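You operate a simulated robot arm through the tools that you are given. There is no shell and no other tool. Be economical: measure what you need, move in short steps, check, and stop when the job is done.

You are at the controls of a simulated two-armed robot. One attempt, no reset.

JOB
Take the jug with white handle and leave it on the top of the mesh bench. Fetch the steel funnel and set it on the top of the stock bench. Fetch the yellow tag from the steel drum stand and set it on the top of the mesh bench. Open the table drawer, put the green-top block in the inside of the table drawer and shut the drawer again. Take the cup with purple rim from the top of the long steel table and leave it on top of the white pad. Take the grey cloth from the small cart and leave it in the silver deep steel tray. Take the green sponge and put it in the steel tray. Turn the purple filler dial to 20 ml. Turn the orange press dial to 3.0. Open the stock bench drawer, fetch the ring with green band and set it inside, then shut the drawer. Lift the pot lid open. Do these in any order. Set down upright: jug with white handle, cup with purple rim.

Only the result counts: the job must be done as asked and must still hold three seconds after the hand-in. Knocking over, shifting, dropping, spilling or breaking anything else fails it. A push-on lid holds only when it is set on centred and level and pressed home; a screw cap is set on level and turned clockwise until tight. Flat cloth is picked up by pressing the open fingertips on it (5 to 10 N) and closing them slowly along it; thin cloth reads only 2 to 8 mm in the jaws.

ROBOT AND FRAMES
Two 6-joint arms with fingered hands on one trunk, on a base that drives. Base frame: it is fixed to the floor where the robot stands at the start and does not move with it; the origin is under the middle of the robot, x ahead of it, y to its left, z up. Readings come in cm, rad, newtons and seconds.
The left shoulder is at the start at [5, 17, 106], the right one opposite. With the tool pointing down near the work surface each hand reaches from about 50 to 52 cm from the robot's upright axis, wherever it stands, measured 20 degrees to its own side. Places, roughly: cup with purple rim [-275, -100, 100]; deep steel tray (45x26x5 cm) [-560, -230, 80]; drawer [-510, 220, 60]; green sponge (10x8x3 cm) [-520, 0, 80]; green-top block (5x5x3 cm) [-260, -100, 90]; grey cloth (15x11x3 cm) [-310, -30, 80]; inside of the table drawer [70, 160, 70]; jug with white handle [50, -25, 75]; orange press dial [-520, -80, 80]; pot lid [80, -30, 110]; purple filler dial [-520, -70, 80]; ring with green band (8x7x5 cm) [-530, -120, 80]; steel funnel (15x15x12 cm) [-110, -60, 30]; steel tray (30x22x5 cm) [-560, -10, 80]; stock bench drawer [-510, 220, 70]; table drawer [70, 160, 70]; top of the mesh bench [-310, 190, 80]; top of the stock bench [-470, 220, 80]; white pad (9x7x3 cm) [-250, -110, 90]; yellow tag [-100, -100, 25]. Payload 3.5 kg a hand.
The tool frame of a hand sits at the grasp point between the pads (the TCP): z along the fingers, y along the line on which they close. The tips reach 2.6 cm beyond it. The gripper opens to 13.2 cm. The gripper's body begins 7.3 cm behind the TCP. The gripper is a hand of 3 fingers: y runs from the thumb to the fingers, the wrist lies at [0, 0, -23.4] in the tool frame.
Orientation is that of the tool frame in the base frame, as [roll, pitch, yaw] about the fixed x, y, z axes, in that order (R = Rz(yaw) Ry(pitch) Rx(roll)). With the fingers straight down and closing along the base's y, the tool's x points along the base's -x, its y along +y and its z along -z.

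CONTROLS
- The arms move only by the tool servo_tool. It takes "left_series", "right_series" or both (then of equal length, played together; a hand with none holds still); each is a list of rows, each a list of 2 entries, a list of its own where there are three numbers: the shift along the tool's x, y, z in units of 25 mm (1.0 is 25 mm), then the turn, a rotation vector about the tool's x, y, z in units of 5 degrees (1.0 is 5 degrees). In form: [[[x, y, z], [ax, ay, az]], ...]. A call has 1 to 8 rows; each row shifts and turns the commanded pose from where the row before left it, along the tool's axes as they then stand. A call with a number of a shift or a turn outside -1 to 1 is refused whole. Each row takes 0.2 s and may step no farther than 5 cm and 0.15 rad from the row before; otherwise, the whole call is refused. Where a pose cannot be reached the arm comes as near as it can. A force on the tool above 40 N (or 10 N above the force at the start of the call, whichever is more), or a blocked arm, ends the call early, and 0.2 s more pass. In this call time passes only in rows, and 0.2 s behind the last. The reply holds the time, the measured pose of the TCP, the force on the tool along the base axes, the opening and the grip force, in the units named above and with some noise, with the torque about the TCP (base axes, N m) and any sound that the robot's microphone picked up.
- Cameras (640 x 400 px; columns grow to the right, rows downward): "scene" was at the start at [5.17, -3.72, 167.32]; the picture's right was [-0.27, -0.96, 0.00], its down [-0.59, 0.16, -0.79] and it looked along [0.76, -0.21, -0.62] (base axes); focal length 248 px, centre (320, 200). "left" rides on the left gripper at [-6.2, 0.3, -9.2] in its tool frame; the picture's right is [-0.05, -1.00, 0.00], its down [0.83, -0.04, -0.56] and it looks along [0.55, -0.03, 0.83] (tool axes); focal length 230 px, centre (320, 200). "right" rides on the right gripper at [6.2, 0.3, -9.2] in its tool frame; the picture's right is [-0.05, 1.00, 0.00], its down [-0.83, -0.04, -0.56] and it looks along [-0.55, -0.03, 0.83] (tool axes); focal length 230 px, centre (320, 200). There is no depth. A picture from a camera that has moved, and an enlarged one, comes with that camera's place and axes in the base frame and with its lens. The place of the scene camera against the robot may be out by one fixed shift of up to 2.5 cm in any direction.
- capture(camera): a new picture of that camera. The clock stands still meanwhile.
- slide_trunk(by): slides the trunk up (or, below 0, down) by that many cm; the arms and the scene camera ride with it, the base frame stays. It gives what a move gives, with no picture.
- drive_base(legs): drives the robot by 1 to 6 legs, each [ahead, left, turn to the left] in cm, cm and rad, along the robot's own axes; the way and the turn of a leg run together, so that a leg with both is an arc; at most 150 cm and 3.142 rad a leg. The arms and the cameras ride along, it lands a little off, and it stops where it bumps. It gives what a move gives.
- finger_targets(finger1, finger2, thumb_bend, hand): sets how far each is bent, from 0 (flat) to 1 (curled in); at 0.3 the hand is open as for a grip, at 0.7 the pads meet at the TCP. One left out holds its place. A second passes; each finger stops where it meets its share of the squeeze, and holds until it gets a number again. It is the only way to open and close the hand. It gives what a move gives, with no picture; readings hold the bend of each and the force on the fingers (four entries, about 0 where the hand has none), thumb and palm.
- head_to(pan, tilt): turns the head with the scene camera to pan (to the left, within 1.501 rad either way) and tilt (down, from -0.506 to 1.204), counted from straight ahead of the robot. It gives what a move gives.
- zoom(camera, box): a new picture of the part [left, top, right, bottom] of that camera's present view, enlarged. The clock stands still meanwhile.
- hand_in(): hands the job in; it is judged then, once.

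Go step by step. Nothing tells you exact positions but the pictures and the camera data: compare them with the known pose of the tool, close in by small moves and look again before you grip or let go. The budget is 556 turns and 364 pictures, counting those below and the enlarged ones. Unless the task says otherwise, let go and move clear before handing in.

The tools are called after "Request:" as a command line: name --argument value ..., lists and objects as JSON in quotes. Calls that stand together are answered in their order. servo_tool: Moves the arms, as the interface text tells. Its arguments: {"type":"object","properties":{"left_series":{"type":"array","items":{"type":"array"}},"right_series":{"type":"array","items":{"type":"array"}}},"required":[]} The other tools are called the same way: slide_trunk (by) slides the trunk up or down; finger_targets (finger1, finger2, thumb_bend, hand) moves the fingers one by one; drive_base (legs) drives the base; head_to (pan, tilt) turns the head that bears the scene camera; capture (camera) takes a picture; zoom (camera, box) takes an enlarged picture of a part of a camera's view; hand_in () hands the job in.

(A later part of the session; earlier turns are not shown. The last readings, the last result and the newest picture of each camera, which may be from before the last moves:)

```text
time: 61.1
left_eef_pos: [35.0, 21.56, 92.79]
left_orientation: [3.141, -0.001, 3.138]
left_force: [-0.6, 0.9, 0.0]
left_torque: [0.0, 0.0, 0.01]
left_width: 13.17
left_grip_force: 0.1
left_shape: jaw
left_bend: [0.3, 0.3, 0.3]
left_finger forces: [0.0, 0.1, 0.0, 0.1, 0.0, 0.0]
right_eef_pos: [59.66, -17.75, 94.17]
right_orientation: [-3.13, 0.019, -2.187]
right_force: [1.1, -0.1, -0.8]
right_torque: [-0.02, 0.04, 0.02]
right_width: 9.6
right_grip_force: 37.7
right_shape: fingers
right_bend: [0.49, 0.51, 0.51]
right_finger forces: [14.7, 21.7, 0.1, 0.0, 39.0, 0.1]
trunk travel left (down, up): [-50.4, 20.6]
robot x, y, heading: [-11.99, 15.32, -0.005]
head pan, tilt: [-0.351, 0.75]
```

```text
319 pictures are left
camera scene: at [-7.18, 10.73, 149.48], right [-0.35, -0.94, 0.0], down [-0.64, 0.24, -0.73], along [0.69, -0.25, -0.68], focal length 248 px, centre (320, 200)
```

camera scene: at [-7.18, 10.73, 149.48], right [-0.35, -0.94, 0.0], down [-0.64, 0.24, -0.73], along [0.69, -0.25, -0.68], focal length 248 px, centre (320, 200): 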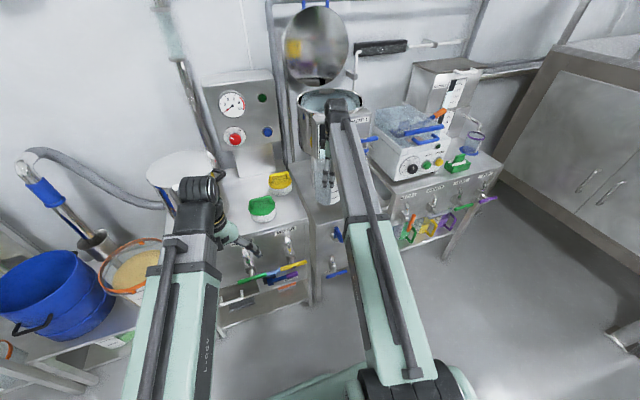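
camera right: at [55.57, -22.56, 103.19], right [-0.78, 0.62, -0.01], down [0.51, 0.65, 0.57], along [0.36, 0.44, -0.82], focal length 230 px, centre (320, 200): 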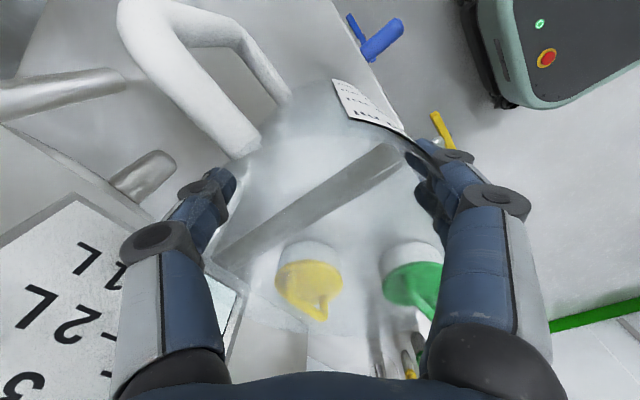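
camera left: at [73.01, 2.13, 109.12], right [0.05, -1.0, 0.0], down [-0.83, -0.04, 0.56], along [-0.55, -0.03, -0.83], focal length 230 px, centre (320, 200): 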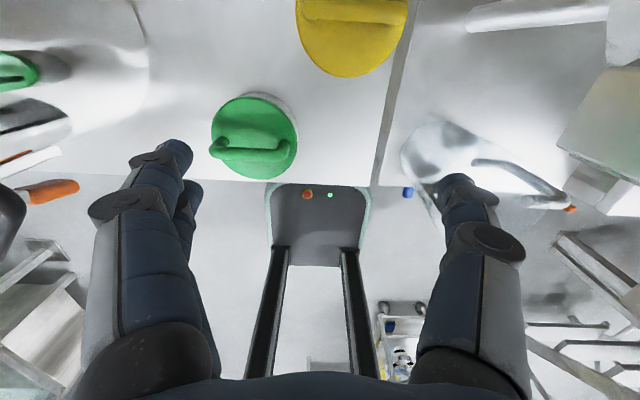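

The jug is in hand and off the table. I raise it some more, back away 40 cm and look around behind.

Request:
slide_trunk --by 6

Request:
drive_base --legs '[[-35, 0, 0]]'

Request:
head_to --pan -1.5 --tilt 0.5

Request:
capture --camera "scene"

Request:
head_to --pan 1.5 --tilt 0.5

Request:
capture --camera "scene"

```text
time: 62.1
left_eef_pos: [35.07, 21.66, 98.87]
left_orientation: [3.14, -0.001, 3.138]
left_force: [-0.1, 0.0, 0.3]
left_torque: [-0.01, 0.0, 0.0]
left_width: 13.19
left_grip_force: 0.2
left_shape: jaw
left_bend: [0.3, 0.3, 0.3]
left_finger forces: [0.1, 0.0, 0.1, 0.0, 0.0, 0.0]
right_eef_pos: [59.57, -17.67, 100.28]
right_orientation: [-3.13, 0.016, -2.19]
right_force: [-0.4, 1.0, -1.2]
right_torque: [-0.02, 0.01, 0.0]
right_width: 9.6
right_grip_force: 37.8
right_shape: fingers
right_bend: [0.49, 0.51, 0.51]
right_finger forces: [14.6, 21.7, 0.0, 0.1, 38.9, 0.0]
trunk travel left (down, up): [-56.4, 14.6]
robot x, y, heading: [-11.82, 15.05, -0.001]
head pan, tilt: [-0.351, 0.75]
```

```text
time: 64.5
left_eef_pos: [-0.68, 21.89, 98.84]
left_orientation: [3.141, -0.001, 3.134]
left_force: [-0.5, 0.1, 1.0]
left_torque: [0.0, 0.02, -0.01]
left_width: 13.18
left_grip_force: 0.0
left_shape: jaw
left_bend: [0.3, 0.3, 0.3]
left_finger forces: [0.1, 0.0, 0.0, 0.1, 0.1, 0.0]
right_eef_pos: [23.79, -17.79, 100.24]
right_orientation: [-3.127, 0.019, -2.192]
right_force: [-0.8, -0.2, -1.1]
right_torque: [-0.01, -0.02, -0.01]
right_width: 9.62
right_grip_force: 37.4
right_shape: fingers
right_bend: [0.49, 0.51, 0.51]
right_finger forces: [14.6, 21.7, 0.1, 0.0, 38.8, 0.1]
trunk travel left (down, up): [-56.4, 14.6]
robot x, y, heading: [-47.58, 15.18, -0.007]
head pan, tilt: [-0.351, 0.75]
```

```text
time: 65.8
left_eef_pos: [-0.6, 21.71, 98.86]
left_orientation: [3.141, -0.003, 3.134]
left_force: [-1.1, 0.8, 0.6]
left_torque: [-0.05, 0.01, 0.01]
left_width: 13.19
left_grip_force: 0.1
left_shape: jaw
left_bend: [0.3, 0.3, 0.3]
left_finger forces: [0.0, 0.1, 0.0, 0.0, 0.1, 0.0]
right_eef_pos: [23.79, -17.68, 100.01]
right_orientation: [-3.13, 0.017, -2.193]
right_force: [-0.6, 0.2, -1.1]
right_torque: [0.04, 0.01, -0.01]
right_width: 9.57
right_grip_force: 37.8
right_shape: fingers
right_bend: [0.49, 0.51, 0.51]
right_finger forces: [14.6, 21.7, 0.1, 0.0, 38.8, 0.1]
trunk travel left (down, up): [-56.4, 14.6]
robot x, y, heading: [-47.62, 15.63, -0.007]
head pan, tilt: [-1.499, 0.499]
```

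```text
318 pictures are left
camera scene: at [-50.07, 4.75, 157.68], right [-1.0, -0.07, 0.0], down [-0.03, 0.48, -0.88], along [0.06, -0.88, -0.48], focal length 248 px, centre (320, 200)
```

scene: 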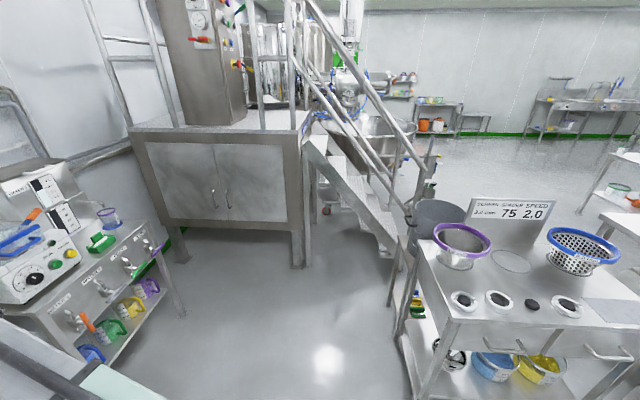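

```text
time: 68.4
left_eef_pos: [-0.68, 21.66, 98.93]
left_orientation: [3.141, -0.002, 3.135]
left_force: [-0.7, -0.5, 0.3]
left_torque: [0.04, 0.03, 0.01]
left_width: 13.18
left_grip_force: 0.0
left_shape: jaw
left_bend: [0.3, 0.3, 0.3]
left_finger forces: [0.0, 0.0, 0.1, 0.0, 0.0, 0.1]
right_eef_pos: [23.82, -17.73, 100.07]
right_orientation: [-3.13, 0.018, -2.191]
right_force: [0.4, 0.4, -0.6]
right_torque: [0.01, 0.0, -0.02]
right_width: 9.6
right_grip_force: 37.7
right_shape: fingers
right_bend: [0.49, 0.51, 0.51]
right_finger forces: [14.7, 21.7, 0.1, 0.1, 38.8, 0.0]
trunk travel left (down, up): [-56.4, 14.6]
robot x, y, heading: [-47.58, 15.26, -0.005]
head pan, tilt: [1.499, 0.499]
```

```text
317 pictures are left
camera scene: at [-49.95, 22.9, 157.68], right [1.0, -0.08, 0.0], down [-0.04, -0.48, -0.88], along [0.07, 0.88, -0.48], focal length 248 px, centre (320, 200)
```

scene: 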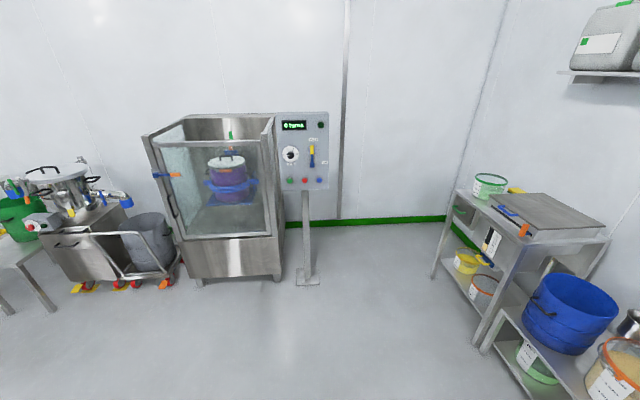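

The floor is clear to the left. I turn half around to face the rest of the room.

Request:
drive_base --legs '[[0, 0, 3.14]]'

Request:
head_to --pan 0 --tilt 0.35

Request:
capture --camera "scene"

Request:
head_to --pan -0.9 --tilt 0.35

Request:
capture --camera "scene"

Request:
head_to --pan 0.9 --tilt 0.35

Request:
capture --camera "scene"

```text
time: 76.3
left_eef_pos: [-93.84, 5.6, 98.95]
left_orientation: [3.141, -0.003, 0.06]
left_force: [-0.1, -0.4, -0.3]
left_torque: [-0.01, 0.01, -0.02]
left_width: 13.18
left_grip_force: 0.0
left_shape: jaw
left_bend: [0.3, 0.3, 0.3]
left_finger forces: [0.0, 0.1, 0.0, 0.0, 0.1, 0.1]
right_eef_pos: [-120.89, 43.28, 100.11]
right_orientation: [-3.131, 0.018, 1.014]
right_force: [0.3, 0.4, -1.1]
right_torque: [0.01, 0.0, -0.01]
right_width: 9.42
right_grip_force: 33.1
right_shape: fingers
right_bend: [0.49, 0.52, 0.51]
right_finger forces: [12.2, 18.7, 0.0, 0.0, 34.6, 0.1]
trunk travel left (down, up): [-56.4, 14.6]
robot x, y, heading: [-47.17, 15.32, -3.085]
head pan, tilt: [1.499, 0.499]
```

```text
time: 77.9
left_eef_pos: [-93.81, 5.63, 98.74]
left_orientation: [-3.142, -0.001, 0.057]
left_force: [-0.1, 0.2, -0.3]
left_torque: [-0.01, 0.0, 0.0]
left_width: 13.22
left_grip_force: 0.1
left_shape: jaw
left_bend: [0.3, 0.3, 0.3]
left_finger forces: [0.0, 0.0, 0.0, 0.1, 0.1, 0.0]
right_eef_pos: [-120.99, 43.4, 100.12]
right_orientation: [-3.129, 0.017, 1.014]
right_force: [0.9, -0.9, -0.5]
right_torque: [-0.04, -0.02, 0.02]
right_width: 9.43
right_grip_force: 32.9
right_shape: fingers
right_bend: [0.49, 0.52, 0.51]
right_finger forces: [12.2, 18.7, 0.0, 0.0, 34.5, 0.0]
trunk travel left (down, up): [-56.4, 14.6]
robot x, y, heading: [-47.55, 15.31, -3.086]
head pan, tilt: [0.0, 0.351]
```

```text
316 pictures are left
camera scene: at [-52.0, 13.49, 159.05], right [-0.06, 1.0, 0.0], down [0.34, 0.02, -0.94], along [-0.94, -0.06, -0.34], focal length 248 px, centre (320, 200)
```

scene: 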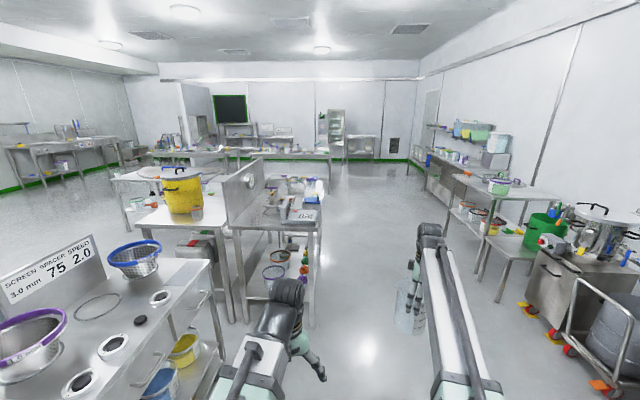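

```text
time: 79.1
left_eef_pos: [-93.9, 5.59, 98.76]
left_orientation: [-3.141, -0.003, 0.059]
left_force: [-0.1, -0.3, -0.5]
left_torque: [0.0, 0.01, -0.01]
left_width: 13.21
left_grip_force: 0.0
left_shape: jaw
left_bend: [0.3, 0.3, 0.3]
left_finger forces: [0.1, 0.1, 0.0, 0.0, 0.1, 0.1]
right_eef_pos: [-120.91, 43.33, 100.09]
right_orientation: [-3.13, 0.017, 1.015]
right_force: [0.1, 0.4, -1.4]
right_torque: [-0.01, 0.0, 0.03]
right_width: 9.4
right_grip_force: 32.6
right_shape: fingers
right_bend: [0.49, 0.52, 0.51]
right_finger forces: [12.1, 18.7, 0.0, 0.1, 34.6, 0.0]
trunk travel left (down, up): [-56.4, 14.6]
robot x, y, heading: [-47.36, 15.36, -3.082]
head pan, tilt: [-0.901, 0.351]
```

```text
315 pictures are left
camera scene: at [-48.92, 20.99, 159.05], right [0.74, 0.67, 0.0], down [0.23, -0.26, -0.94], along [-0.63, 0.7, -0.34], focal length 248 px, centre (320, 200)
```

scene: 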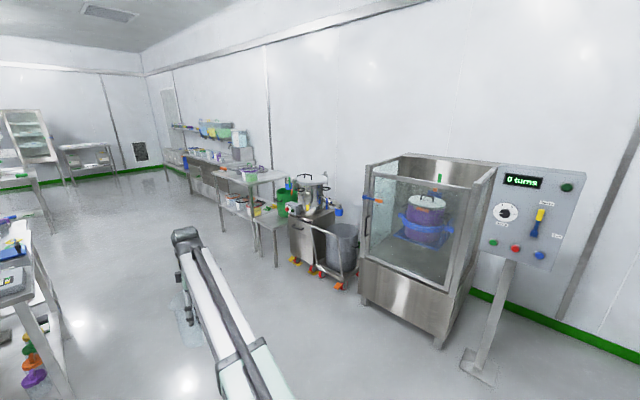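

```text
time: 80.9
left_eef_pos: [-93.89, 5.55, 98.84]
left_orientation: [-3.141, -0.003, 0.06]
left_force: [-0.3, -0.1, 0.2]
left_torque: [0.03, -0.03, 0.03]
left_width: 13.2
left_grip_force: 0.0
left_shape: jaw
left_bend: [0.3, 0.3, 0.3]
left_finger forces: [0.0, 0.0, 0.0, 0.0, 0.0, 0.1]
right_eef_pos: [-120.83, 43.29, 100.13]
right_orientation: [-3.128, 0.017, 1.015]
right_force: [-0.8, 0.2, -1.5]
right_torque: [-0.01, -0.02, 0.0]
right_width: 9.4
right_grip_force: 32.8
right_shape: fingers
right_bend: [0.49, 0.52, 0.51]
right_finger forces: [12.2, 18.8, 0.0, 0.0, 34.6, 0.1]
trunk travel left (down, up): [-56.4, 14.6]
robot x, y, heading: [-47.72, 15.01, -3.082]
head pan, tilt: [0.901, 0.351]
```

```text
314 pictures are left
camera scene: at [-48.05, 6.43, 159.05], right [-0.82, 0.57, 0.0], down [0.2, 0.28, -0.94], along [-0.54, -0.77, -0.34], focal length 248 px, centre (320, 200)
```

scene: 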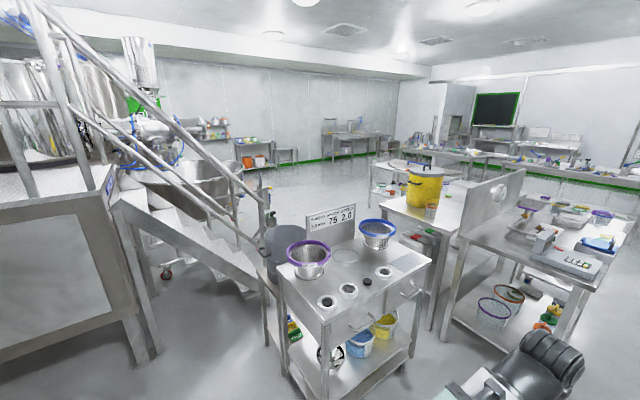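

The mesh bench should be the table on the right wall near [-300, 185]. I strafe to the right for clearance from the island and drive along the aisle.

Request:
drive_base --legs '[[0, -55, -0.056], [120, 0, 0]]'

Request:
head_to --pan -0.6 --tilt 0.5

Request:
capture --camera "scene"

Request:
capture --camera "right"

```text
time: 89.8
left_eef_pos: [-216.81, 62.08, 98.82]
left_orientation: [-3.14, -0.003, 0.002]
left_force: [0.1, 0.0, -0.4]
left_torque: [0.02, 0.01, 0.01]
left_width: 13.18
left_grip_force: 0.0
left_shape: jaw
left_bend: [0.3, 0.3, 0.3]
left_finger forces: [0.0, 0.0, 0.1, 0.0, 0.1, 0.0]
right_eef_pos: [-241.65, 101.27, 100.09]
right_orientation: [-3.13, 0.018, 0.96]
right_force: [-0.6, -0.7, -1.7]
right_torque: [0.0, -0.04, 0.01]
right_width: 9.4
right_grip_force: 33.1
right_shape: fingers
right_bend: [0.49, 0.52, 0.51]
right_finger forces: [12.2, 18.9, 0.1, 0.0, 34.4, 0.0]
trunk travel left (down, up): [-56.4, 14.6]
robot x, y, heading: [-170.22, 68.91, -3.139]
head pan, tilt: [0.901, 0.351]
```

```text
time: 91.4
left_eef_pos: [-216.72, 62.11, 98.82]
left_orientation: [-3.14, -0.001, 0.005]
left_force: [-0.6, 0.9, 0.6]
left_torque: [-0.02, -0.02, 0.0]
left_width: 13.21
left_grip_force: 0.1
left_shape: jaw
left_bend: [0.3, 0.3, 0.3]
left_finger forces: [0.1, 0.1, 0.0, 0.0, 0.0, 0.1]
right_eef_pos: [-241.66, 101.32, 100.15]
right_orientation: [-3.129, 0.017, 0.96]
right_force: [-0.2, 0.0, -1.0]
right_torque: [-0.02, -0.01, -0.01]
right_width: 9.43
right_grip_force: 33.0
right_shape: fingers
right_bend: [0.49, 0.52, 0.51]
right_finger forces: [12.2, 18.9, 0.0, 0.0, 34.4, 0.0]
trunk travel left (down, up): [-56.4, 14.6]
robot x, y, heading: [-169.96, 68.8, -3.137]
head pan, tilt: [-0.6, 0.499]
```

```text
313 pictures are left
camera scene: at [-172.67, 72.78, 157.68], right [0.56, 0.83, 0.0], down [0.4, -0.27, -0.88], along [-0.73, 0.49, -0.48], focal length 248 px, centre (320, 200)
```

scene: 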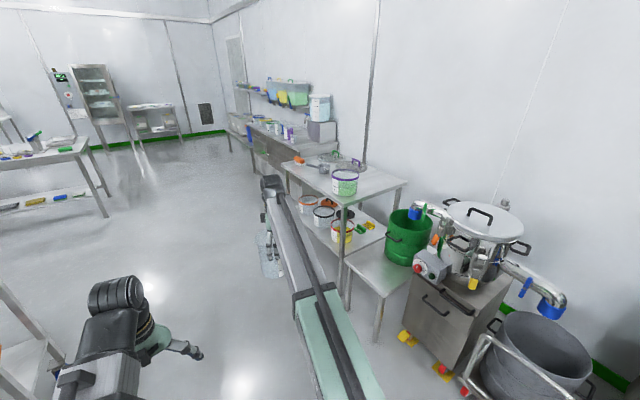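

```text
312 pictures are left
camera right: at [-237.71, 106.33, 109.2], right [0.79, -0.62, -0.01], down [-0.5, -0.65, 0.57], along [-0.36, -0.44, -0.82], focal length 230 px, centre (320, 200)
```

right: 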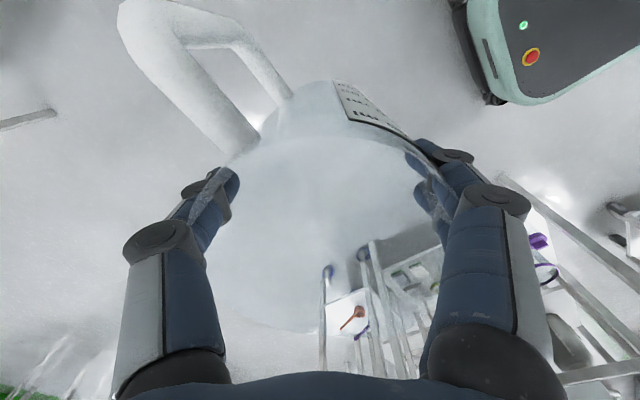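

The jug stays put in the hand. The bench front runs at y ≈ 164 from x ≈ -278 to -365; I drive on and turn to face it.

Request:
drive_base --legs '[[150, 0, 0], [30, 0, 0], [0, 0, -1.571]]'

Request:
head_to --pan -0.2 --tilt 0.6

Request:
capture --camera "scene"

```text
time: 104.2
left_eef_pos: [-353.23, 116.4, 98.79]
left_orientation: [-3.141, -0.002, -1.605]
left_force: [0.4, -0.2, -0.3]
left_torque: [-0.02, -0.01, 0.0]
left_width: 13.19
left_grip_force: 0.0
left_shape: jaw
left_bend: [0.3, 0.3, 0.3]
left_finger forces: [0.0, 0.0, 0.1, 0.0, 0.0, 0.1]
right_eef_pos: [-313.03, 139.66, 100.1]
right_orientation: [-3.13, 0.016, -0.648]
right_force: [0.3, -0.4, -1.4]
right_torque: [-0.03, 0.0, -0.02]
right_width: 9.33
right_grip_force: 30.8
right_shape: fingers
right_bend: [0.49, 0.52, 0.51]
right_finger forces: [11.3, 17.8, 0.1, 0.0, 32.3, 0.0]
trunk travel left (down, up): [-56.4, 14.6]
robot x, y, heading: [-347.87, 69.2, 1.537]
head pan, tilt: [-0.6, 0.499]
```

```text
time: 105.1
left_eef_pos: [-353.18, 116.37, 98.83]
left_orientation: [3.141, -0.002, -1.606]
left_force: [-0.3, -0.2, -0.4]
left_torque: [0.01, 0.02, 0.01]
left_width: 13.2
left_grip_force: 0.0
left_shape: jaw
left_bend: [0.3, 0.3, 0.3]
left_finger forces: [0.0, 0.0, 0.0, 0.1, 0.0, 0.1]
right_eef_pos: [-313.05, 139.68, 100.01]
right_orientation: [-3.129, 0.017, -0.649]
right_force: [0.0, 0.1, -1.5]
right_torque: [-0.02, 0.02, 0.01]
right_width: 9.35
right_grip_force: 30.4
right_shape: fingers
right_bend: [0.49, 0.52, 0.51]
right_finger forces: [11.3, 17.9, 0.1, 0.1, 32.3, 0.0]
trunk travel left (down, up): [-56.4, 14.6]
robot x, y, heading: [-348.07, 69.67, 1.538]
head pan, tilt: [-0.201, 0.6]
```

```text
311 pictures are left
camera scene: at [-345.23, 72.53, 156.77], right [0.97, -0.23, 0.0], down [-0.13, -0.55, -0.83], along [0.19, 0.8, -0.56], focal length 248 px, centre (320, 200)
```

scene: 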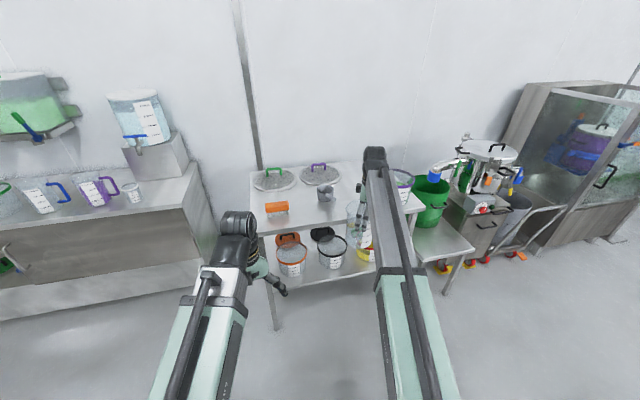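

Bench top has a free front strip between the orange block and the grey gadget. I drive so the jug sits above about [-330, 173].

Request:
drive_base --legs '[[0, 18, 0.03], [32.5, 0, 0]]'

Request:
capture --camera "scene"

Request:
capture --camera "right"

```text
time: 108.4
left_eef_pos: [-372.64, 149.43, 98.83]
left_orientation: [-3.141, -0.004, -1.576]
left_force: [0.2, -0.2, 0.1]
left_torque: [-0.02, 0.02, -0.02]
left_width: 13.16
left_grip_force: 0.0
left_shape: jaw
left_bend: [0.3, 0.3, 0.3]
left_finger forces: [0.1, 0.0, 0.0, 0.1, 0.1, 0.0]
right_eef_pos: [-333.28, 173.96, 100.09]
right_orientation: [-3.129, 0.017, -0.621]
right_force: [-0.1, -0.2, -1.7]
right_torque: [-0.04, 0.0, 0.01]
right_width: 9.31
right_grip_force: 31.0
right_shape: fingers
right_bend: [0.49, 0.52, 0.51]
right_finger forces: [11.4, 18.0, 0.0, 0.1, 32.1, 0.1]
trunk travel left (down, up): [-56.4, 14.6]
robot x, y, heading: [-366.07, 102.76, 1.564]
head pan, tilt: [-0.201, 0.6]
```

```text
310 pictures are left
camera scene: at [-363.4, 105.85, 156.77], right [0.98, -0.2, 0.0], down [-0.12, -0.55, -0.82], along [0.17, 0.81, -0.57], focal length 248 px, centre (320, 200)
```

scene: 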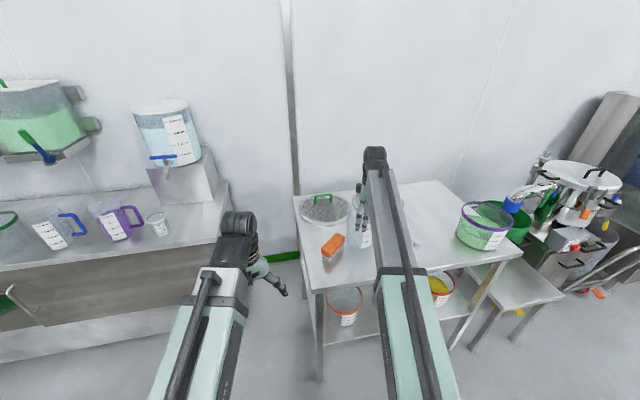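

```text
309 pictures are left
camera right: at [-328.34, 170.02, 109.14], right [-0.62, -0.78, -0.01], down [-0.65, 0.51, 0.57], along [-0.44, 0.36, -0.82], focal length 230 px, centre (320, 200)
```

right: 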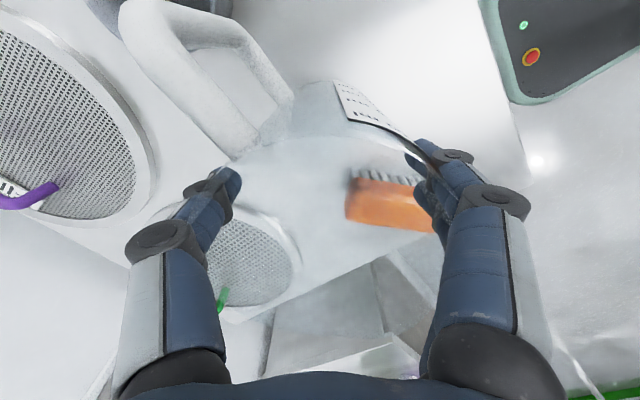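

The front edge of the bench is at y ≈ 157. I back off 5 cm to keep the handle clear of the grey gadget, then lower gently.

Request:
drive_base --legs '[[-5, 0, 0]]'

Request:
slide_trunk --by -7

Request:
capture --camera "right"

Request:
slide_trunk --by -5

```text
time: 109.3
left_eef_pos: [-372.65, 144.07, 98.83]
left_orientation: [3.141, -0.001, -1.577]
left_force: [-0.2, 0.5, 0.6]
left_torque: [0.06, 0.0, 0.02]
left_width: 13.18
left_grip_force: 0.1
left_shape: jaw
left_bend: [0.3, 0.3, 0.3]
left_finger forces: [0.0, 0.0, 0.1, 0.0, 0.0, 0.0]
right_eef_pos: [-333.11, 168.59, 100.13]
right_orientation: [-3.128, 0.017, -0.62]
right_force: [-0.1, -0.6, -0.5]
right_torque: [0.0, 0.0, 0.0]
right_width: 9.33
right_grip_force: 31.2
right_shape: fingers
right_bend: [0.49, 0.52, 0.51]
right_finger forces: [11.3, 18.2, 0.0, 0.0, 32.3, 0.0]
trunk travel left (down, up): [-56.4, 14.6]
robot x, y, heading: [-366.19, 97.13, 1.561]
head pan, tilt: [-0.201, 0.6]
```

```text
time: 110.0
left_eef_pos: [-372.67, 144.26, 94.73]
left_orientation: [3.14, -0.001, -1.576]
left_force: [-0.4, 0.1, 0.6]
left_torque: [0.02, -0.01, -0.02]
left_width: 13.21
left_grip_force: 0.0
left_shape: jaw
left_bend: [0.3, 0.3, 0.3]
left_finger forces: [0.1, 0.0, 0.0, 0.1, 0.0, 0.0]
right_eef_pos: [-333.07, 168.81, 96.88]
right_orientation: [-3.114, 0.024, -0.621]
right_force: [-2.5, -3.2, 18.8]
right_torque: [-0.44, 0.06, -0.03]
right_width: 9.29
right_grip_force: 33.8
right_shape: fingers
right_bend: [0.49, 0.53, 0.52]
right_finger forces: [16.9, 20.0, 0.0, 0.0, 29.7, 0.0]
trunk travel left (down, up): [-52.2, 18.8]
robot x, y, heading: [-365.95, 97.23, 1.564]
head pan, tilt: [-0.201, 0.6]
stopped: the force on the tool passed its limit at 55 N (the readings are from after the stop); the commanded pose is now the measured one
```

```text
308 pictures are left
camera right: at [-328.37, 164.83, 105.97], right [-0.62, -0.78, -0.02], down [-0.65, 0.5, 0.58], along [-0.44, 0.37, -0.82], focal length 230 px, centre (320, 200)
```

right: 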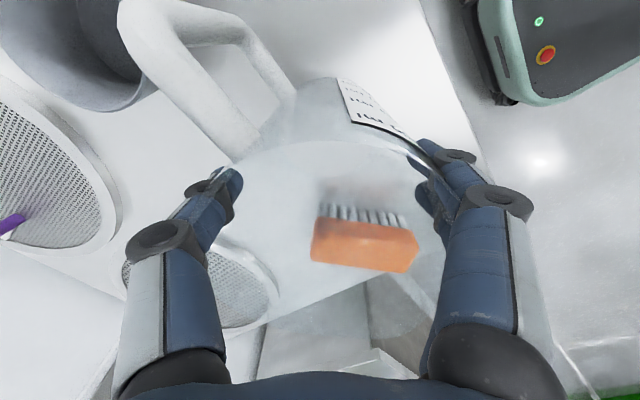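

```text
time: 110.4
left_eef_pos: [-372.66, 144.23, 94.15]
left_orientation: [3.141, -0.001, -1.576]
left_force: [-0.9, -0.3, 1.0]
left_torque: [0.0, 0.0, 0.01]
left_width: 13.18
left_grip_force: 0.0
left_shape: jaw
left_bend: [0.3, 0.3, 0.3]
left_finger forces: [0.1, 0.0, 0.0, 0.0, 0.0, 0.1]
right_eef_pos: [-333.2, 168.97, 96.97]
right_orientation: [-3.106, 0.027, -0.619]
right_force: [-1.2, -4.7, 19.8]
right_torque: [-0.64, 0.22, 0.01]
right_width: 9.32
right_grip_force: 34.3
right_shape: fingers
right_bend: [0.49, 0.53, 0.52]
right_finger forces: [18.9, 19.8, 0.0, 0.1, 29.4, 0.1]
trunk travel left (down, up): [-51.6, 19.4]
robot x, y, heading: [-366.18, 97.18, 1.56]
head pan, tilt: [-0.201, 0.6]
stopped: the force on the tool passed its limit at 53 N (the readings are from after the stop); the commanded pose is now the measured one
```

The jug rests on the bench. I ease the pressure and open the fingers.

Request:
slide_trunk --by 0.7

Request:
finger_targets --hand "right" --finger1 0.36 --finger2 0.36 --thumb_bend 0.36

Request:
finger_targets --hand "right" --finger1 0.2 --finger2 0.2 --thumb_bend 0.2

Request:
slide_trunk --by 16

Request:
capture --camera "right"

Request:
capture --camera "scene"

```text
time: 111.0
left_eef_pos: [-372.58, 144.24, 94.92]
left_orientation: [3.141, -0.004, -1.576]
left_force: [-0.2, 0.2, 0.1]
left_torque: [-0.02, 0.0, 0.01]
left_width: 13.18
left_grip_force: 0.1
left_shape: jaw
left_bend: [0.3, 0.3, 0.3]
left_finger forces: [0.0, 0.0, 0.0, 0.0, 0.0, 0.0]
right_eef_pos: [-333.12, 169.24, 97.18]
right_orientation: [-3.109, 0.026, -0.619]
right_force: [-0.1, -0.1, -1.0]
right_torque: [-0.02, 0.02, 0.01]
right_width: 9.32
right_grip_force: 31.7
right_shape: fingers
right_bend: [0.49, 0.53, 0.52]
right_finger forces: [14.3, 17.6, 0.1, 0.0, 32.3, 0.0]
trunk travel left (down, up): [-52.3, 18.7]
robot x, y, heading: [-366.6, 97.44, 1.564]
head pan, tilt: [-0.201, 0.6]
```

```text
time: 112.0
left_eef_pos: [-372.73, 144.28, 94.92]
left_orientation: [3.141, -0.003, -1.577]
left_force: [0.3, -0.1, 0.4]
left_torque: [-0.01, -0.01, -0.03]
left_width: 13.19
left_grip_force: 0.1
left_shape: jaw
left_bend: [0.3, 0.3, 0.3]
left_finger forces: [0.0, 0.0, 0.0, 0.0, 0.1, 0.0]
right_eef_pos: [-332.99, 169.08, 97.28]
right_orientation: [-3.109, 0.027, -0.621]
right_force: [0.3, -0.1, -1.4]
right_torque: [-0.03, 0.01, 0.0]
right_width: 11.74
right_grip_force: 5.3
right_shape: fingers
right_bend: [0.36, 0.35, 0.36]
right_finger forces: [0.1, 6.0, 0.1, 0.1, 5.7, 0.0]
trunk travel left (down, up): [-52.3, 18.7]
robot x, y, heading: [-366.03, 97.15, 1.565]
head pan, tilt: [-0.201, 0.6]
```

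```text
time: 113.0
left_eef_pos: [-372.65, 144.26, 94.91]
left_orientation: [-3.14, -0.003, -1.575]
left_force: [-0.2, 0.2, -0.1]
left_torque: [0.02, -0.02, -0.02]
left_width: 13.18
left_grip_force: 0.0
left_shape: jaw
left_bend: [0.3, 0.3, 0.3]
left_finger forces: [0.1, 0.1, 0.0, 0.1, 0.0, 0.1]
right_eef_pos: [-333.05, 169.19, 97.31]
right_orientation: [-3.109, 0.026, -0.619]
right_force: [-0.3, 0.5, 0.8]
right_torque: [-0.03, 0.02, -0.05]
right_width: 15.48
right_grip_force: 0.1
right_shape: fingers
right_bend: [0.2, 0.2, 0.2]
right_finger forces: [0.0, 0.0, 0.0, 0.0, 0.1, 0.0]
trunk travel left (down, up): [-52.3, 18.7]
robot x, y, heading: [-366.02, 97.48, 1.565]
head pan, tilt: [-0.201, 0.6]
```

```text
time: 114.8
left_eef_pos: [-372.68, 144.23, 110.85]
left_orientation: [3.142, -0.002, -1.576]
left_force: [0.2, -0.1, 0.5]
left_torque: [0.01, 0.04, 0.03]
left_width: 13.19
left_grip_force: 0.1
left_shape: jaw
left_bend: [0.3, 0.3, 0.3]
left_finger forces: [0.0, 0.0, 0.0, 0.1, 0.1, 0.0]
right_eef_pos: [-333.11, 169.16, 113.33]
right_orientation: [-3.107, 0.026, -0.62]
right_force: [0.5, -0.2, 0.3]
right_torque: [0.01, 0.0, 0.0]
right_width: 15.49
right_grip_force: 0.1
right_shape: fingers
right_bend: [0.2, 0.2, 0.2]
right_finger forces: [0.0, 0.1, 0.0, 0.0, 0.0, 0.0]
trunk travel left (down, up): [-68.3, 2.7]
robot x, y, heading: [-365.8, 97.32, 1.566]
head pan, tilt: [-0.201, 0.6]
```

```text
307 pictures are left
camera right: at [-328.3, 164.96, 122.33], right [-0.62, -0.78, -0.03], down [-0.65, 0.49, 0.58], along [-0.44, 0.38, -0.82], focal length 230 px, centre (320, 200)
```

right: 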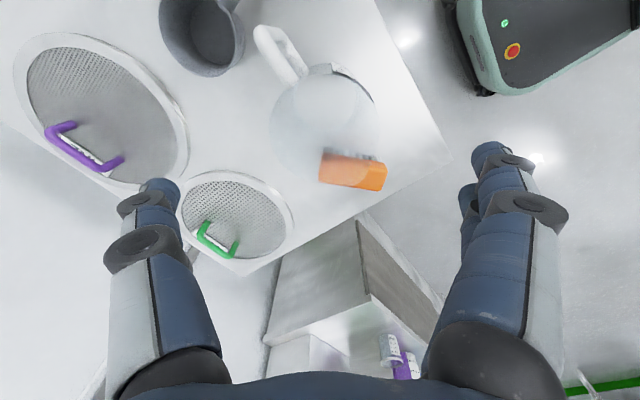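

```text
306 pictures are left
camera scene: at [-363.42, 100.66, 168.69], right [0.98, -0.21, 0.0], down [-0.12, -0.55, -0.83], along [0.17, 0.81, -0.56], focal length 248 px, centre (320, 200)
```

scene: 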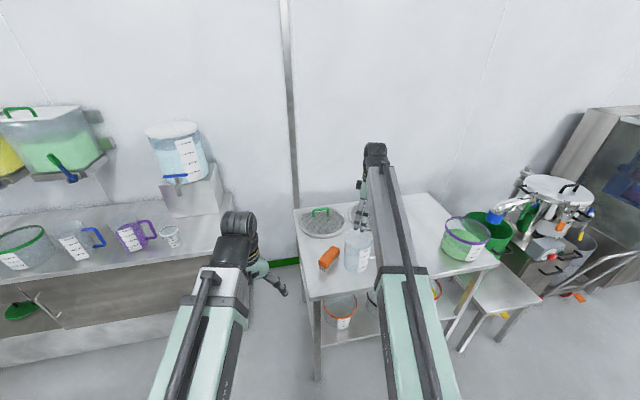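

The jug stands upright on the mesh bench. Next I back off, turn towards the far tables and look at them.

Request:
drive_base --legs '[[-45, 0, 0], [0, 0, 1.571]]'

Request:
head_to --pan 0.3 --tilt 0.45

Request:
capture --camera "scene"

Request:
head_to --pan 1.2 --tilt 0.45

Request:
capture --camera "scene"

Request:
head_to --pan -0.8 --tilt 0.45

Request:
capture --camera "scene"

```text
time: 121.3
left_eef_pos: [-413.18, 46.25, 110.84]
left_orientation: [3.141, -0.001, -0.021]
left_force: [-0.3, -0.2, 0.7]
left_torque: [0.0, 0.0, 0.02]
left_width: 13.19
left_grip_force: 0.1
left_shape: jaw
left_bend: [0.3, 0.3, 0.3]
left_finger forces: [0.1, 0.0, 0.1, 0.0, 0.0, 0.0]
right_eef_pos: [-437.42, 86.23, 113.33]
right_orientation: [-3.108, 0.025, 0.935]
right_force: [-0.4, 0.3, 0.2]
right_torque: [0.0, 0.0, -0.02]
right_width: 15.49
right_grip_force: 0.0
right_shape: fingers
right_bend: [0.2, 0.2, 0.2]
right_finger forces: [0.0, 0.0, 0.0, 0.1, 0.0, 0.0]
trunk travel left (down, up): [-68.3, 2.7]
robot x, y, heading: [-366.46, 52.09, 3.122]
head pan, tilt: [-0.201, 0.6]
```

```text
time: 122.2
left_eef_pos: [-413.27, 46.25, 110.81]
left_orientation: [3.141, -0.001, -0.021]
left_force: [0.8, 0.4, -0.6]
left_torque: [0.01, -0.01, 0.01]
left_width: 13.18
left_grip_force: 0.1
left_shape: jaw
left_bend: [0.3, 0.3, 0.3]
left_finger forces: [0.0, 0.0, 0.0, 0.0, 0.0, 0.0]
right_eef_pos: [-437.38, 86.13, 113.28]
right_orientation: [-3.108, 0.027, 0.935]
right_force: [-0.9, -0.5, 0.1]
right_torque: [0.02, 0.01, -0.01]
right_width: 15.47
right_grip_force: 0.0
right_shape: fingers
right_bend: [0.2, 0.2, 0.2]
right_finger forces: [0.0, 0.1, 0.0, 0.0, 0.1, 0.0]
trunk travel left (down, up): [-68.3, 2.7]
robot x, y, heading: [-366.32, 52.09, 3.124]
head pan, tilt: [0.3, 0.45]
```

```text
305 pictures are left
camera scene: at [-370.29, 48.07, 170.05], right [-0.27, 0.96, 0.0], down [0.42, 0.12, -0.9], along [-0.87, -0.25, -0.44], focal length 248 px, centre (320, 200)
```

scene: 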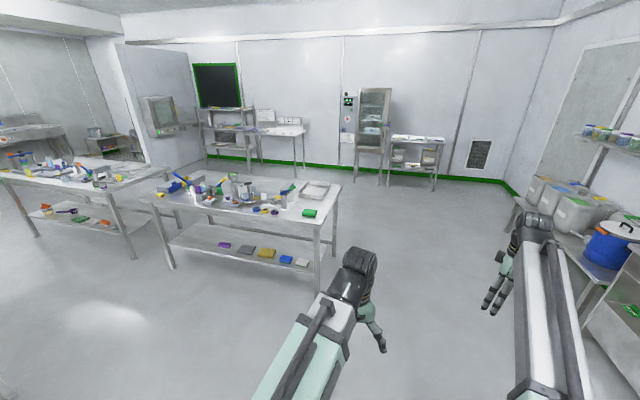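

```text
time: 123.4
left_eef_pos: [-413.27, 46.22, 110.89]
left_orientation: [3.14, -0.002, -0.021]
left_force: [-0.8, 0.2, -0.1]
left_torque: [0.01, -0.03, 0.02]
left_width: 13.18
left_grip_force: 0.1
left_shape: jaw
left_bend: [0.3, 0.3, 0.3]
left_finger forces: [0.0, 0.0, 0.0, 0.1, 0.0, 0.1]
right_eef_pos: [-437.49, 86.27, 113.29]
right_orientation: [-3.109, 0.026, 0.936]
right_force: [0.0, 0.7, 0.1]
right_torque: [-0.04, 0.03, -0.02]
right_width: 15.49
right_grip_force: 0.1
right_shape: fingers
right_bend: [0.2, 0.2, 0.2]
right_finger forces: [0.1, 0.0, 0.1, 0.0, 0.1, 0.1]
trunk travel left (down, up): [-68.3, 2.7]
robot x, y, heading: [-366.15, 52.04, 3.118]
head pan, tilt: [1.201, 0.45]
```

```text
304 pictures are left
camera scene: at [-364.97, 42.1, 170.05], right [-0.92, 0.38, 0.0], down [0.17, 0.4, -0.9], along [-0.34, -0.83, -0.44], focal length 248 px, centre (320, 200)
```

scene: 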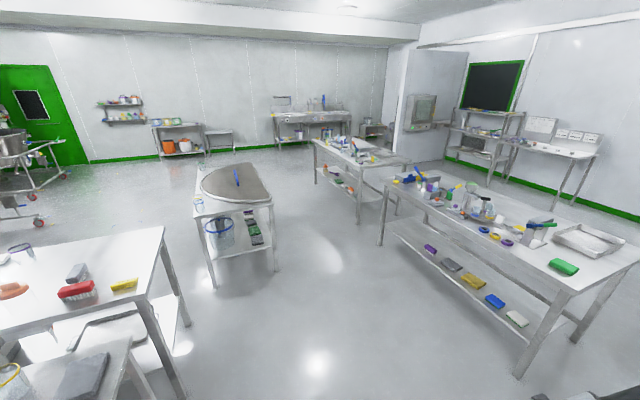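

```text
time: 125.4
left_eef_pos: [-413.23, 46.24, 110.89]
left_orientation: [-3.141, -0.002, -0.02]
left_force: [0.3, 0.5, -0.1]
left_torque: [0.04, 0.0, -0.02]
left_width: 13.19
left_grip_force: 0.1
left_shape: jaw
left_bend: [0.3, 0.3, 0.3]
left_finger forces: [0.1, 0.1, 0.1, 0.0, 0.1, 0.0]
right_eef_pos: [-437.55, 86.19, 113.35]
right_orientation: [-3.108, 0.027, 0.935]
right_force: [0.1, -0.6, 0.3]
right_torque: [0.0, 0.0, -0.01]
right_width: 15.47
right_grip_force: 0.0
right_shape: fingers
right_bend: [0.2, 0.2, 0.2]
right_finger forces: [0.0, 0.0, 0.0, 0.1, 0.0, 0.0]
trunk travel left (down, up): [-68.3, 2.7]
robot x, y, heading: [-366.06, 52.62, 3.123]
head pan, tilt: [-0.799, 0.45]
```

```text
303 pictures are left
camera scene: at [-367.72, 57.31, 170.05], right [0.73, 0.68, 0.0], down [0.3, -0.32, -0.9], along [-0.61, 0.66, -0.44], focal length 248 px, centre (320, 200)
```

scene: 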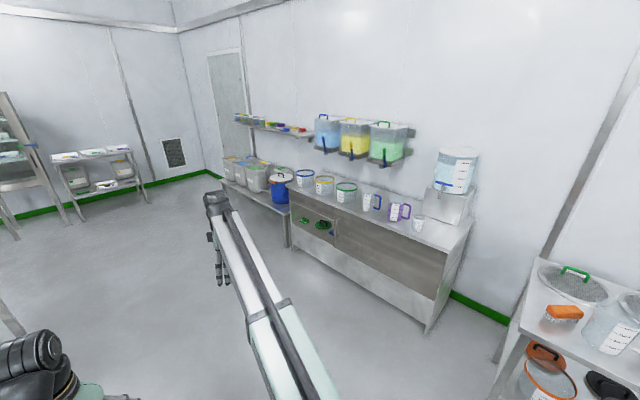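

The sponge and steel tray sit at the near end of the next table, best reached from its +y end. I drive around to there and face it.

Request:
drive_base --legs '[[90, -15, 0.02], [88, -13, 0], [0, 0, 1.571]]'

Request:
head_to --pan 0 --tilt 0.75

Request:
capture --camera "scene"

Request:
capture --camera "left"

```text
time: 138.1
left_eef_pos: [-536.62, 36.06, 110.89]
left_orientation: [3.142, -0.003, 1.532]
left_force: [-0.4, 0.1, -0.6]
left_torque: [0.0, -0.01, -0.02]
left_width: 13.19
left_grip_force: 0.0
left_shape: jaw
left_bend: [0.3, 0.3, 0.3]
left_finger forces: [0.0, 0.0, 0.0, 0.0, 0.0, 0.0]
right_eef_pos: [-577.03, 12.7, 113.43]
right_orientation: [-3.109, 0.026, 2.487]
right_force: [0.8, 0.0, -0.1]
right_torque: [0.0, 0.02, -0.02]
right_width: 15.48
right_grip_force: 0.1
right_shape: fingers
right_bend: [0.2, 0.2, 0.2]
right_finger forces: [0.0, 0.0, 0.1, 0.1, 0.0, 0.0]
trunk travel left (down, up): [-68.3, 2.7]
robot x, y, heading: [-541.58, 83.26, -1.614]
head pan, tilt: [-0.799, 0.45]
```

```text
time: 139.2
left_eef_pos: [-536.69, 36.2, 110.79]
left_orientation: [-3.141, -0.002, 1.531]
left_force: [0.4, -0.4, -1.2]
left_torque: [-0.01, 0.0, 0.0]
left_width: 13.22
left_grip_force: 0.0
left_shape: jaw
left_bend: [0.3, 0.3, 0.3]
left_finger forces: [0.0, 0.0, 0.0, 0.0, 0.0, 0.0]
right_eef_pos: [-577.02, 12.59, 113.36]
right_orientation: [-3.108, 0.025, 2.489]
right_force: [-0.3, 0.0, -0.2]
right_torque: [0.0, -0.01, -0.02]
right_width: 15.45
right_grip_force: 0.1
right_shape: fingers
right_bend: [0.2, 0.2, 0.2]
right_finger forces: [0.0, 0.0, 0.1, 0.0, 0.0, 0.1]
trunk travel left (down, up): [-68.3, 2.7]
robot x, y, heading: [-541.24, 83.17, -1.614]
head pan, tilt: [0.0, 0.75]
```

```text
302 pictures are left
camera scene: at [-541.04, 77.51, 167.41], right [-1.0, 0.04, 0.0], down [0.03, 0.68, -0.73], along [-0.03, -0.73, -0.68], focal length 248 px, centre (320, 200)
```

scene: 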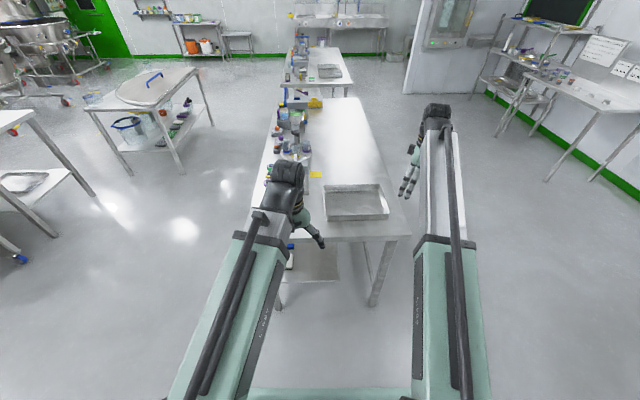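

```text
301 pictures are left
camera left: at [-536.66, 29.97, 119.92], right [-1.0, -0.01, 0.0], down [-0.01, 0.83, 0.56], along [-0.01, 0.56, -0.83], focal length 230 px, centre (320, 200)
```

left: 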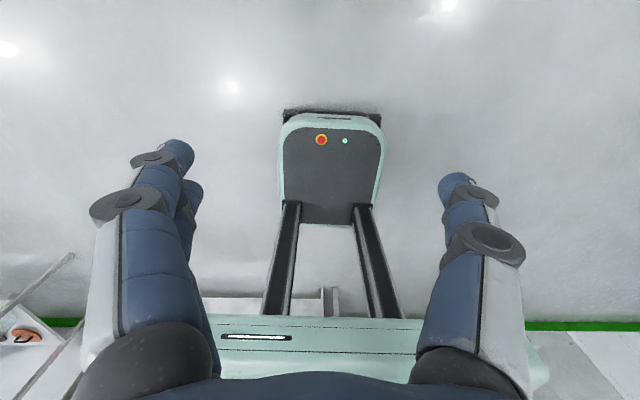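

I strafe left a bit so the sponge shows between the arms.

Request:
drive_base --legs '[[10, 22, 0.043]]'

Request:
capture --camera "scene"

```text
time: 141.0
left_eef_pos: [-512.54, 26.16, 110.74]
left_orientation: [3.14, -0.001, 1.579]
left_force: [-0.6, -0.4, -0.2]
left_torque: [0.02, 0.07, -0.04]
left_width: 13.21
left_grip_force: 0.0
left_shape: jaw
left_bend: [0.3, 0.3, 0.3]
left_finger forces: [0.0, 0.0, 0.0, 0.1, 0.0, 0.0]
right_eef_pos: [-551.74, 0.75, 113.44]
right_orientation: [-3.11, 0.024, 2.538]
right_force: [-0.3, 0.3, -0.5]
right_torque: [0.02, -0.03, 0.03]
right_width: 15.46
right_grip_force: 0.1
right_shape: fingers
right_bend: [0.2, 0.2, 0.2]
right_finger forces: [0.0, 0.0, 0.1, 0.0, 0.1, 0.0]
trunk travel left (down, up): [-68.3, 2.7]
robot x, y, heading: [-519.69, 72.76, -1.564]
head pan, tilt: [0.0, 0.75]
```

```text
300 pictures are left
camera scene: at [-518.87, 67.13, 167.4], right [-1.0, -0.01, 0.0], down [-0.01, 0.68, -0.73], along [0.01, -0.73, -0.68], focal length 248 px, centre (320, 200)
```

scene: 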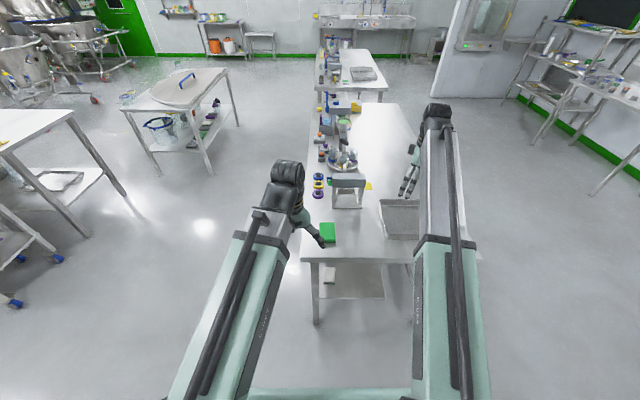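

The green sponge is at about [-521, -3]. I bring the left hand over it by arm and base.

Request:
servo_tool --left_series '[[[-1, -0.6, 0], [0, 0, 0]], [[-1, -0.6, 0], [0, 0, 0]], [[-1, -0.6, 0], [0, 0, 0]], [[-1, -0.6, 0], [0, 0, 0]], [[-1, -0.6, 0], [0, 0, 0]]]'

Request:
drive_base --legs '[[16, 0, 0]]'

Request:
capture --camera "left"

```text
time: 142.2
left_eef_pos: [-520.17, 13.52, 110.72]
left_orientation: [3.141, -0.001, 1.579]
left_force: [-0.3, -0.3, -0.7]
left_torque: [-0.01, 0.01, -0.03]
left_width: 13.18
left_grip_force: 0.1
left_shape: jaw
left_bend: [0.3, 0.3, 0.3]
left_finger forces: [0.0, 0.0, 0.0, 0.0, 0.0, 0.1]
right_eef_pos: [-551.81, 0.66, 113.39]
right_orientation: [-3.11, 0.026, 2.536]
right_force: [-0.1, -0.9, -0.3]
right_torque: [0.01, -0.01, -0.03]
right_width: 15.5
right_grip_force: 0.1
right_shape: fingers
right_bend: [0.2, 0.2, 0.2]
right_finger forces: [0.0, 0.0, 0.0, 0.0, 0.1, 0.1]
trunk travel left (down, up): [-68.3, 2.7]
robot x, y, heading: [-519.95, 72.69, -1.564]
head pan, tilt: [0.0, 0.75]
```

```text
time: 143.6
left_eef_pos: [-520.04, -2.63, 110.75]
left_orientation: [3.141, -0.003, 1.577]
left_force: [-0.2, -0.1, -0.6]
left_torque: [0.01, 0.02, 0.01]
left_width: 13.2
left_grip_force: 0.0
left_shape: jaw
left_bend: [0.3, 0.3, 0.3]
left_finger forces: [0.0, 0.0, 0.1, 0.0, 0.1, 0.1]
right_eef_pos: [-551.86, -15.35, 113.14]
right_orientation: [-3.111, 0.023, 2.536]
right_force: [-0.9, -0.2, -1.2]
right_torque: [-0.01, 0.0, 0.01]
right_width: 15.49
right_grip_force: 0.1
right_shape: fingers
right_bend: [0.2, 0.2, 0.2]
right_finger forces: [0.0, 0.0, 0.0, 0.0, 0.0, 0.0]
trunk travel left (down, up): [-68.3, 2.7]
robot x, y, heading: [-520.05, 56.79, -1.562]
head pan, tilt: [0.0, 0.75]
```

```text
299 pictures are left
camera left: at [-519.75, -8.8, 119.81], right [-1.0, -0.06, 0.0], down [-0.05, 0.83, 0.56], along [-0.03, 0.56, -0.83], focal length 230 px, centre (320, 200)
```

left: 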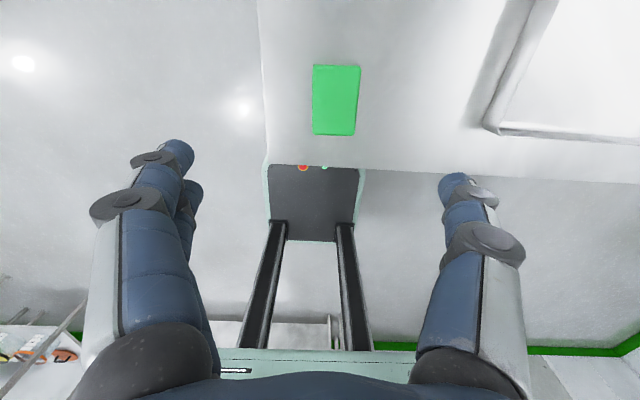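

Sponge centre refined to about [-522.5, -2]. I align, lower the trunk part way and the left arm the rest, keeping the right hand clear of the tray.

Request:
slide_trunk --by -14

Request:
servo_tool --left_series '[[[0.2, -1, 0.5], [0, 0, 0]], [[0, 0, 1], [0, 0, 0]], [[0, 0, 1], [0, 0, 0]], [[0, 0, 1], [0, 0, 0]]]'

Request:
capture --camera "left"

```text
time: 145.3
left_eef_pos: [-520.07, -2.42, 96.78]
left_orientation: [-3.14, -0.001, 1.577]
left_force: [1.3, 0.7, 0.0]
left_torque: [0.03, -0.02, -0.01]
left_width: 13.2
left_grip_force: 0.1
left_shape: jaw
left_bend: [0.3, 0.3, 0.3]
left_finger forces: [0.1, 0.1, 0.0, 0.0, 0.0, 0.0]
right_eef_pos: [-551.74, -15.35, 99.43]
right_orientation: [-3.109, 0.026, 2.536]
right_force: [0.0, 0.1, 0.2]
right_torque: [0.05, 0.03, -0.01]
right_width: 15.49
right_grip_force: 0.1
right_shape: fingers
right_bend: [0.2, 0.2, 0.2]
right_finger forces: [0.1, 0.1, 0.1, 0.0, 0.1, 0.0]
trunk travel left (down, up): [-54.3, 16.7]
robot x, y, heading: [-519.92, 57.02, -1.565]
head pan, tilt: [0.0, 0.75]
```

```text
time: 146.3
left_eef_pos: [-522.47, -2.05, 87.99]
left_orientation: [-3.141, -0.003, 1.581]
left_force: [-0.3, 0.4, -0.9]
left_torque: [0.01, 0.0, 0.01]
left_width: 13.19
left_grip_force: 0.1
left_shape: jaw
left_bend: [0.3, 0.3, 0.3]
left_finger forces: [0.0, 0.0, 0.0, 0.1, 0.0, 0.0]
right_eef_pos: [-551.82, -15.24, 99.35]
right_orientation: [-3.109, 0.027, 2.536]
right_force: [0.4, -1.2, 0.2]
right_torque: [0.02, 0.03, -0.01]
right_width: 15.49
right_grip_force: 0.1
right_shape: fingers
right_bend: [0.2, 0.2, 0.2]
right_finger forces: [0.1, 0.1, 0.1, 0.0, 0.0, 0.1]
trunk travel left (down, up): [-54.3, 16.7]
robot x, y, heading: [-519.89, 56.89, -1.569]
head pan, tilt: [0.0, 0.75]
```

```text
298 pictures are left
camera left: at [-522.24, -8.19, 97.01], right [-1.0, -0.06, 0.0], down [-0.05, 0.83, 0.56], along [-0.03, 0.56, -0.83], focal length 230 px, centre (320, 200)
```

left: 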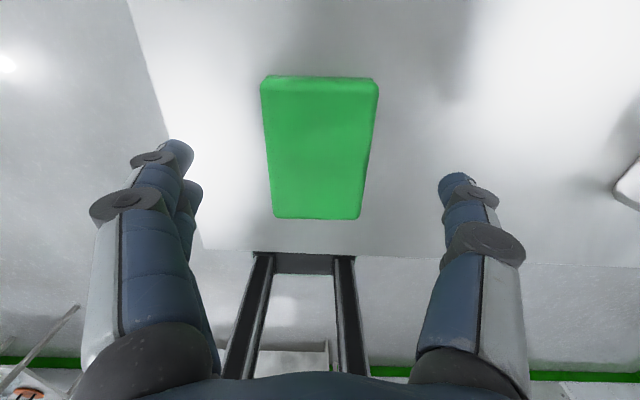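

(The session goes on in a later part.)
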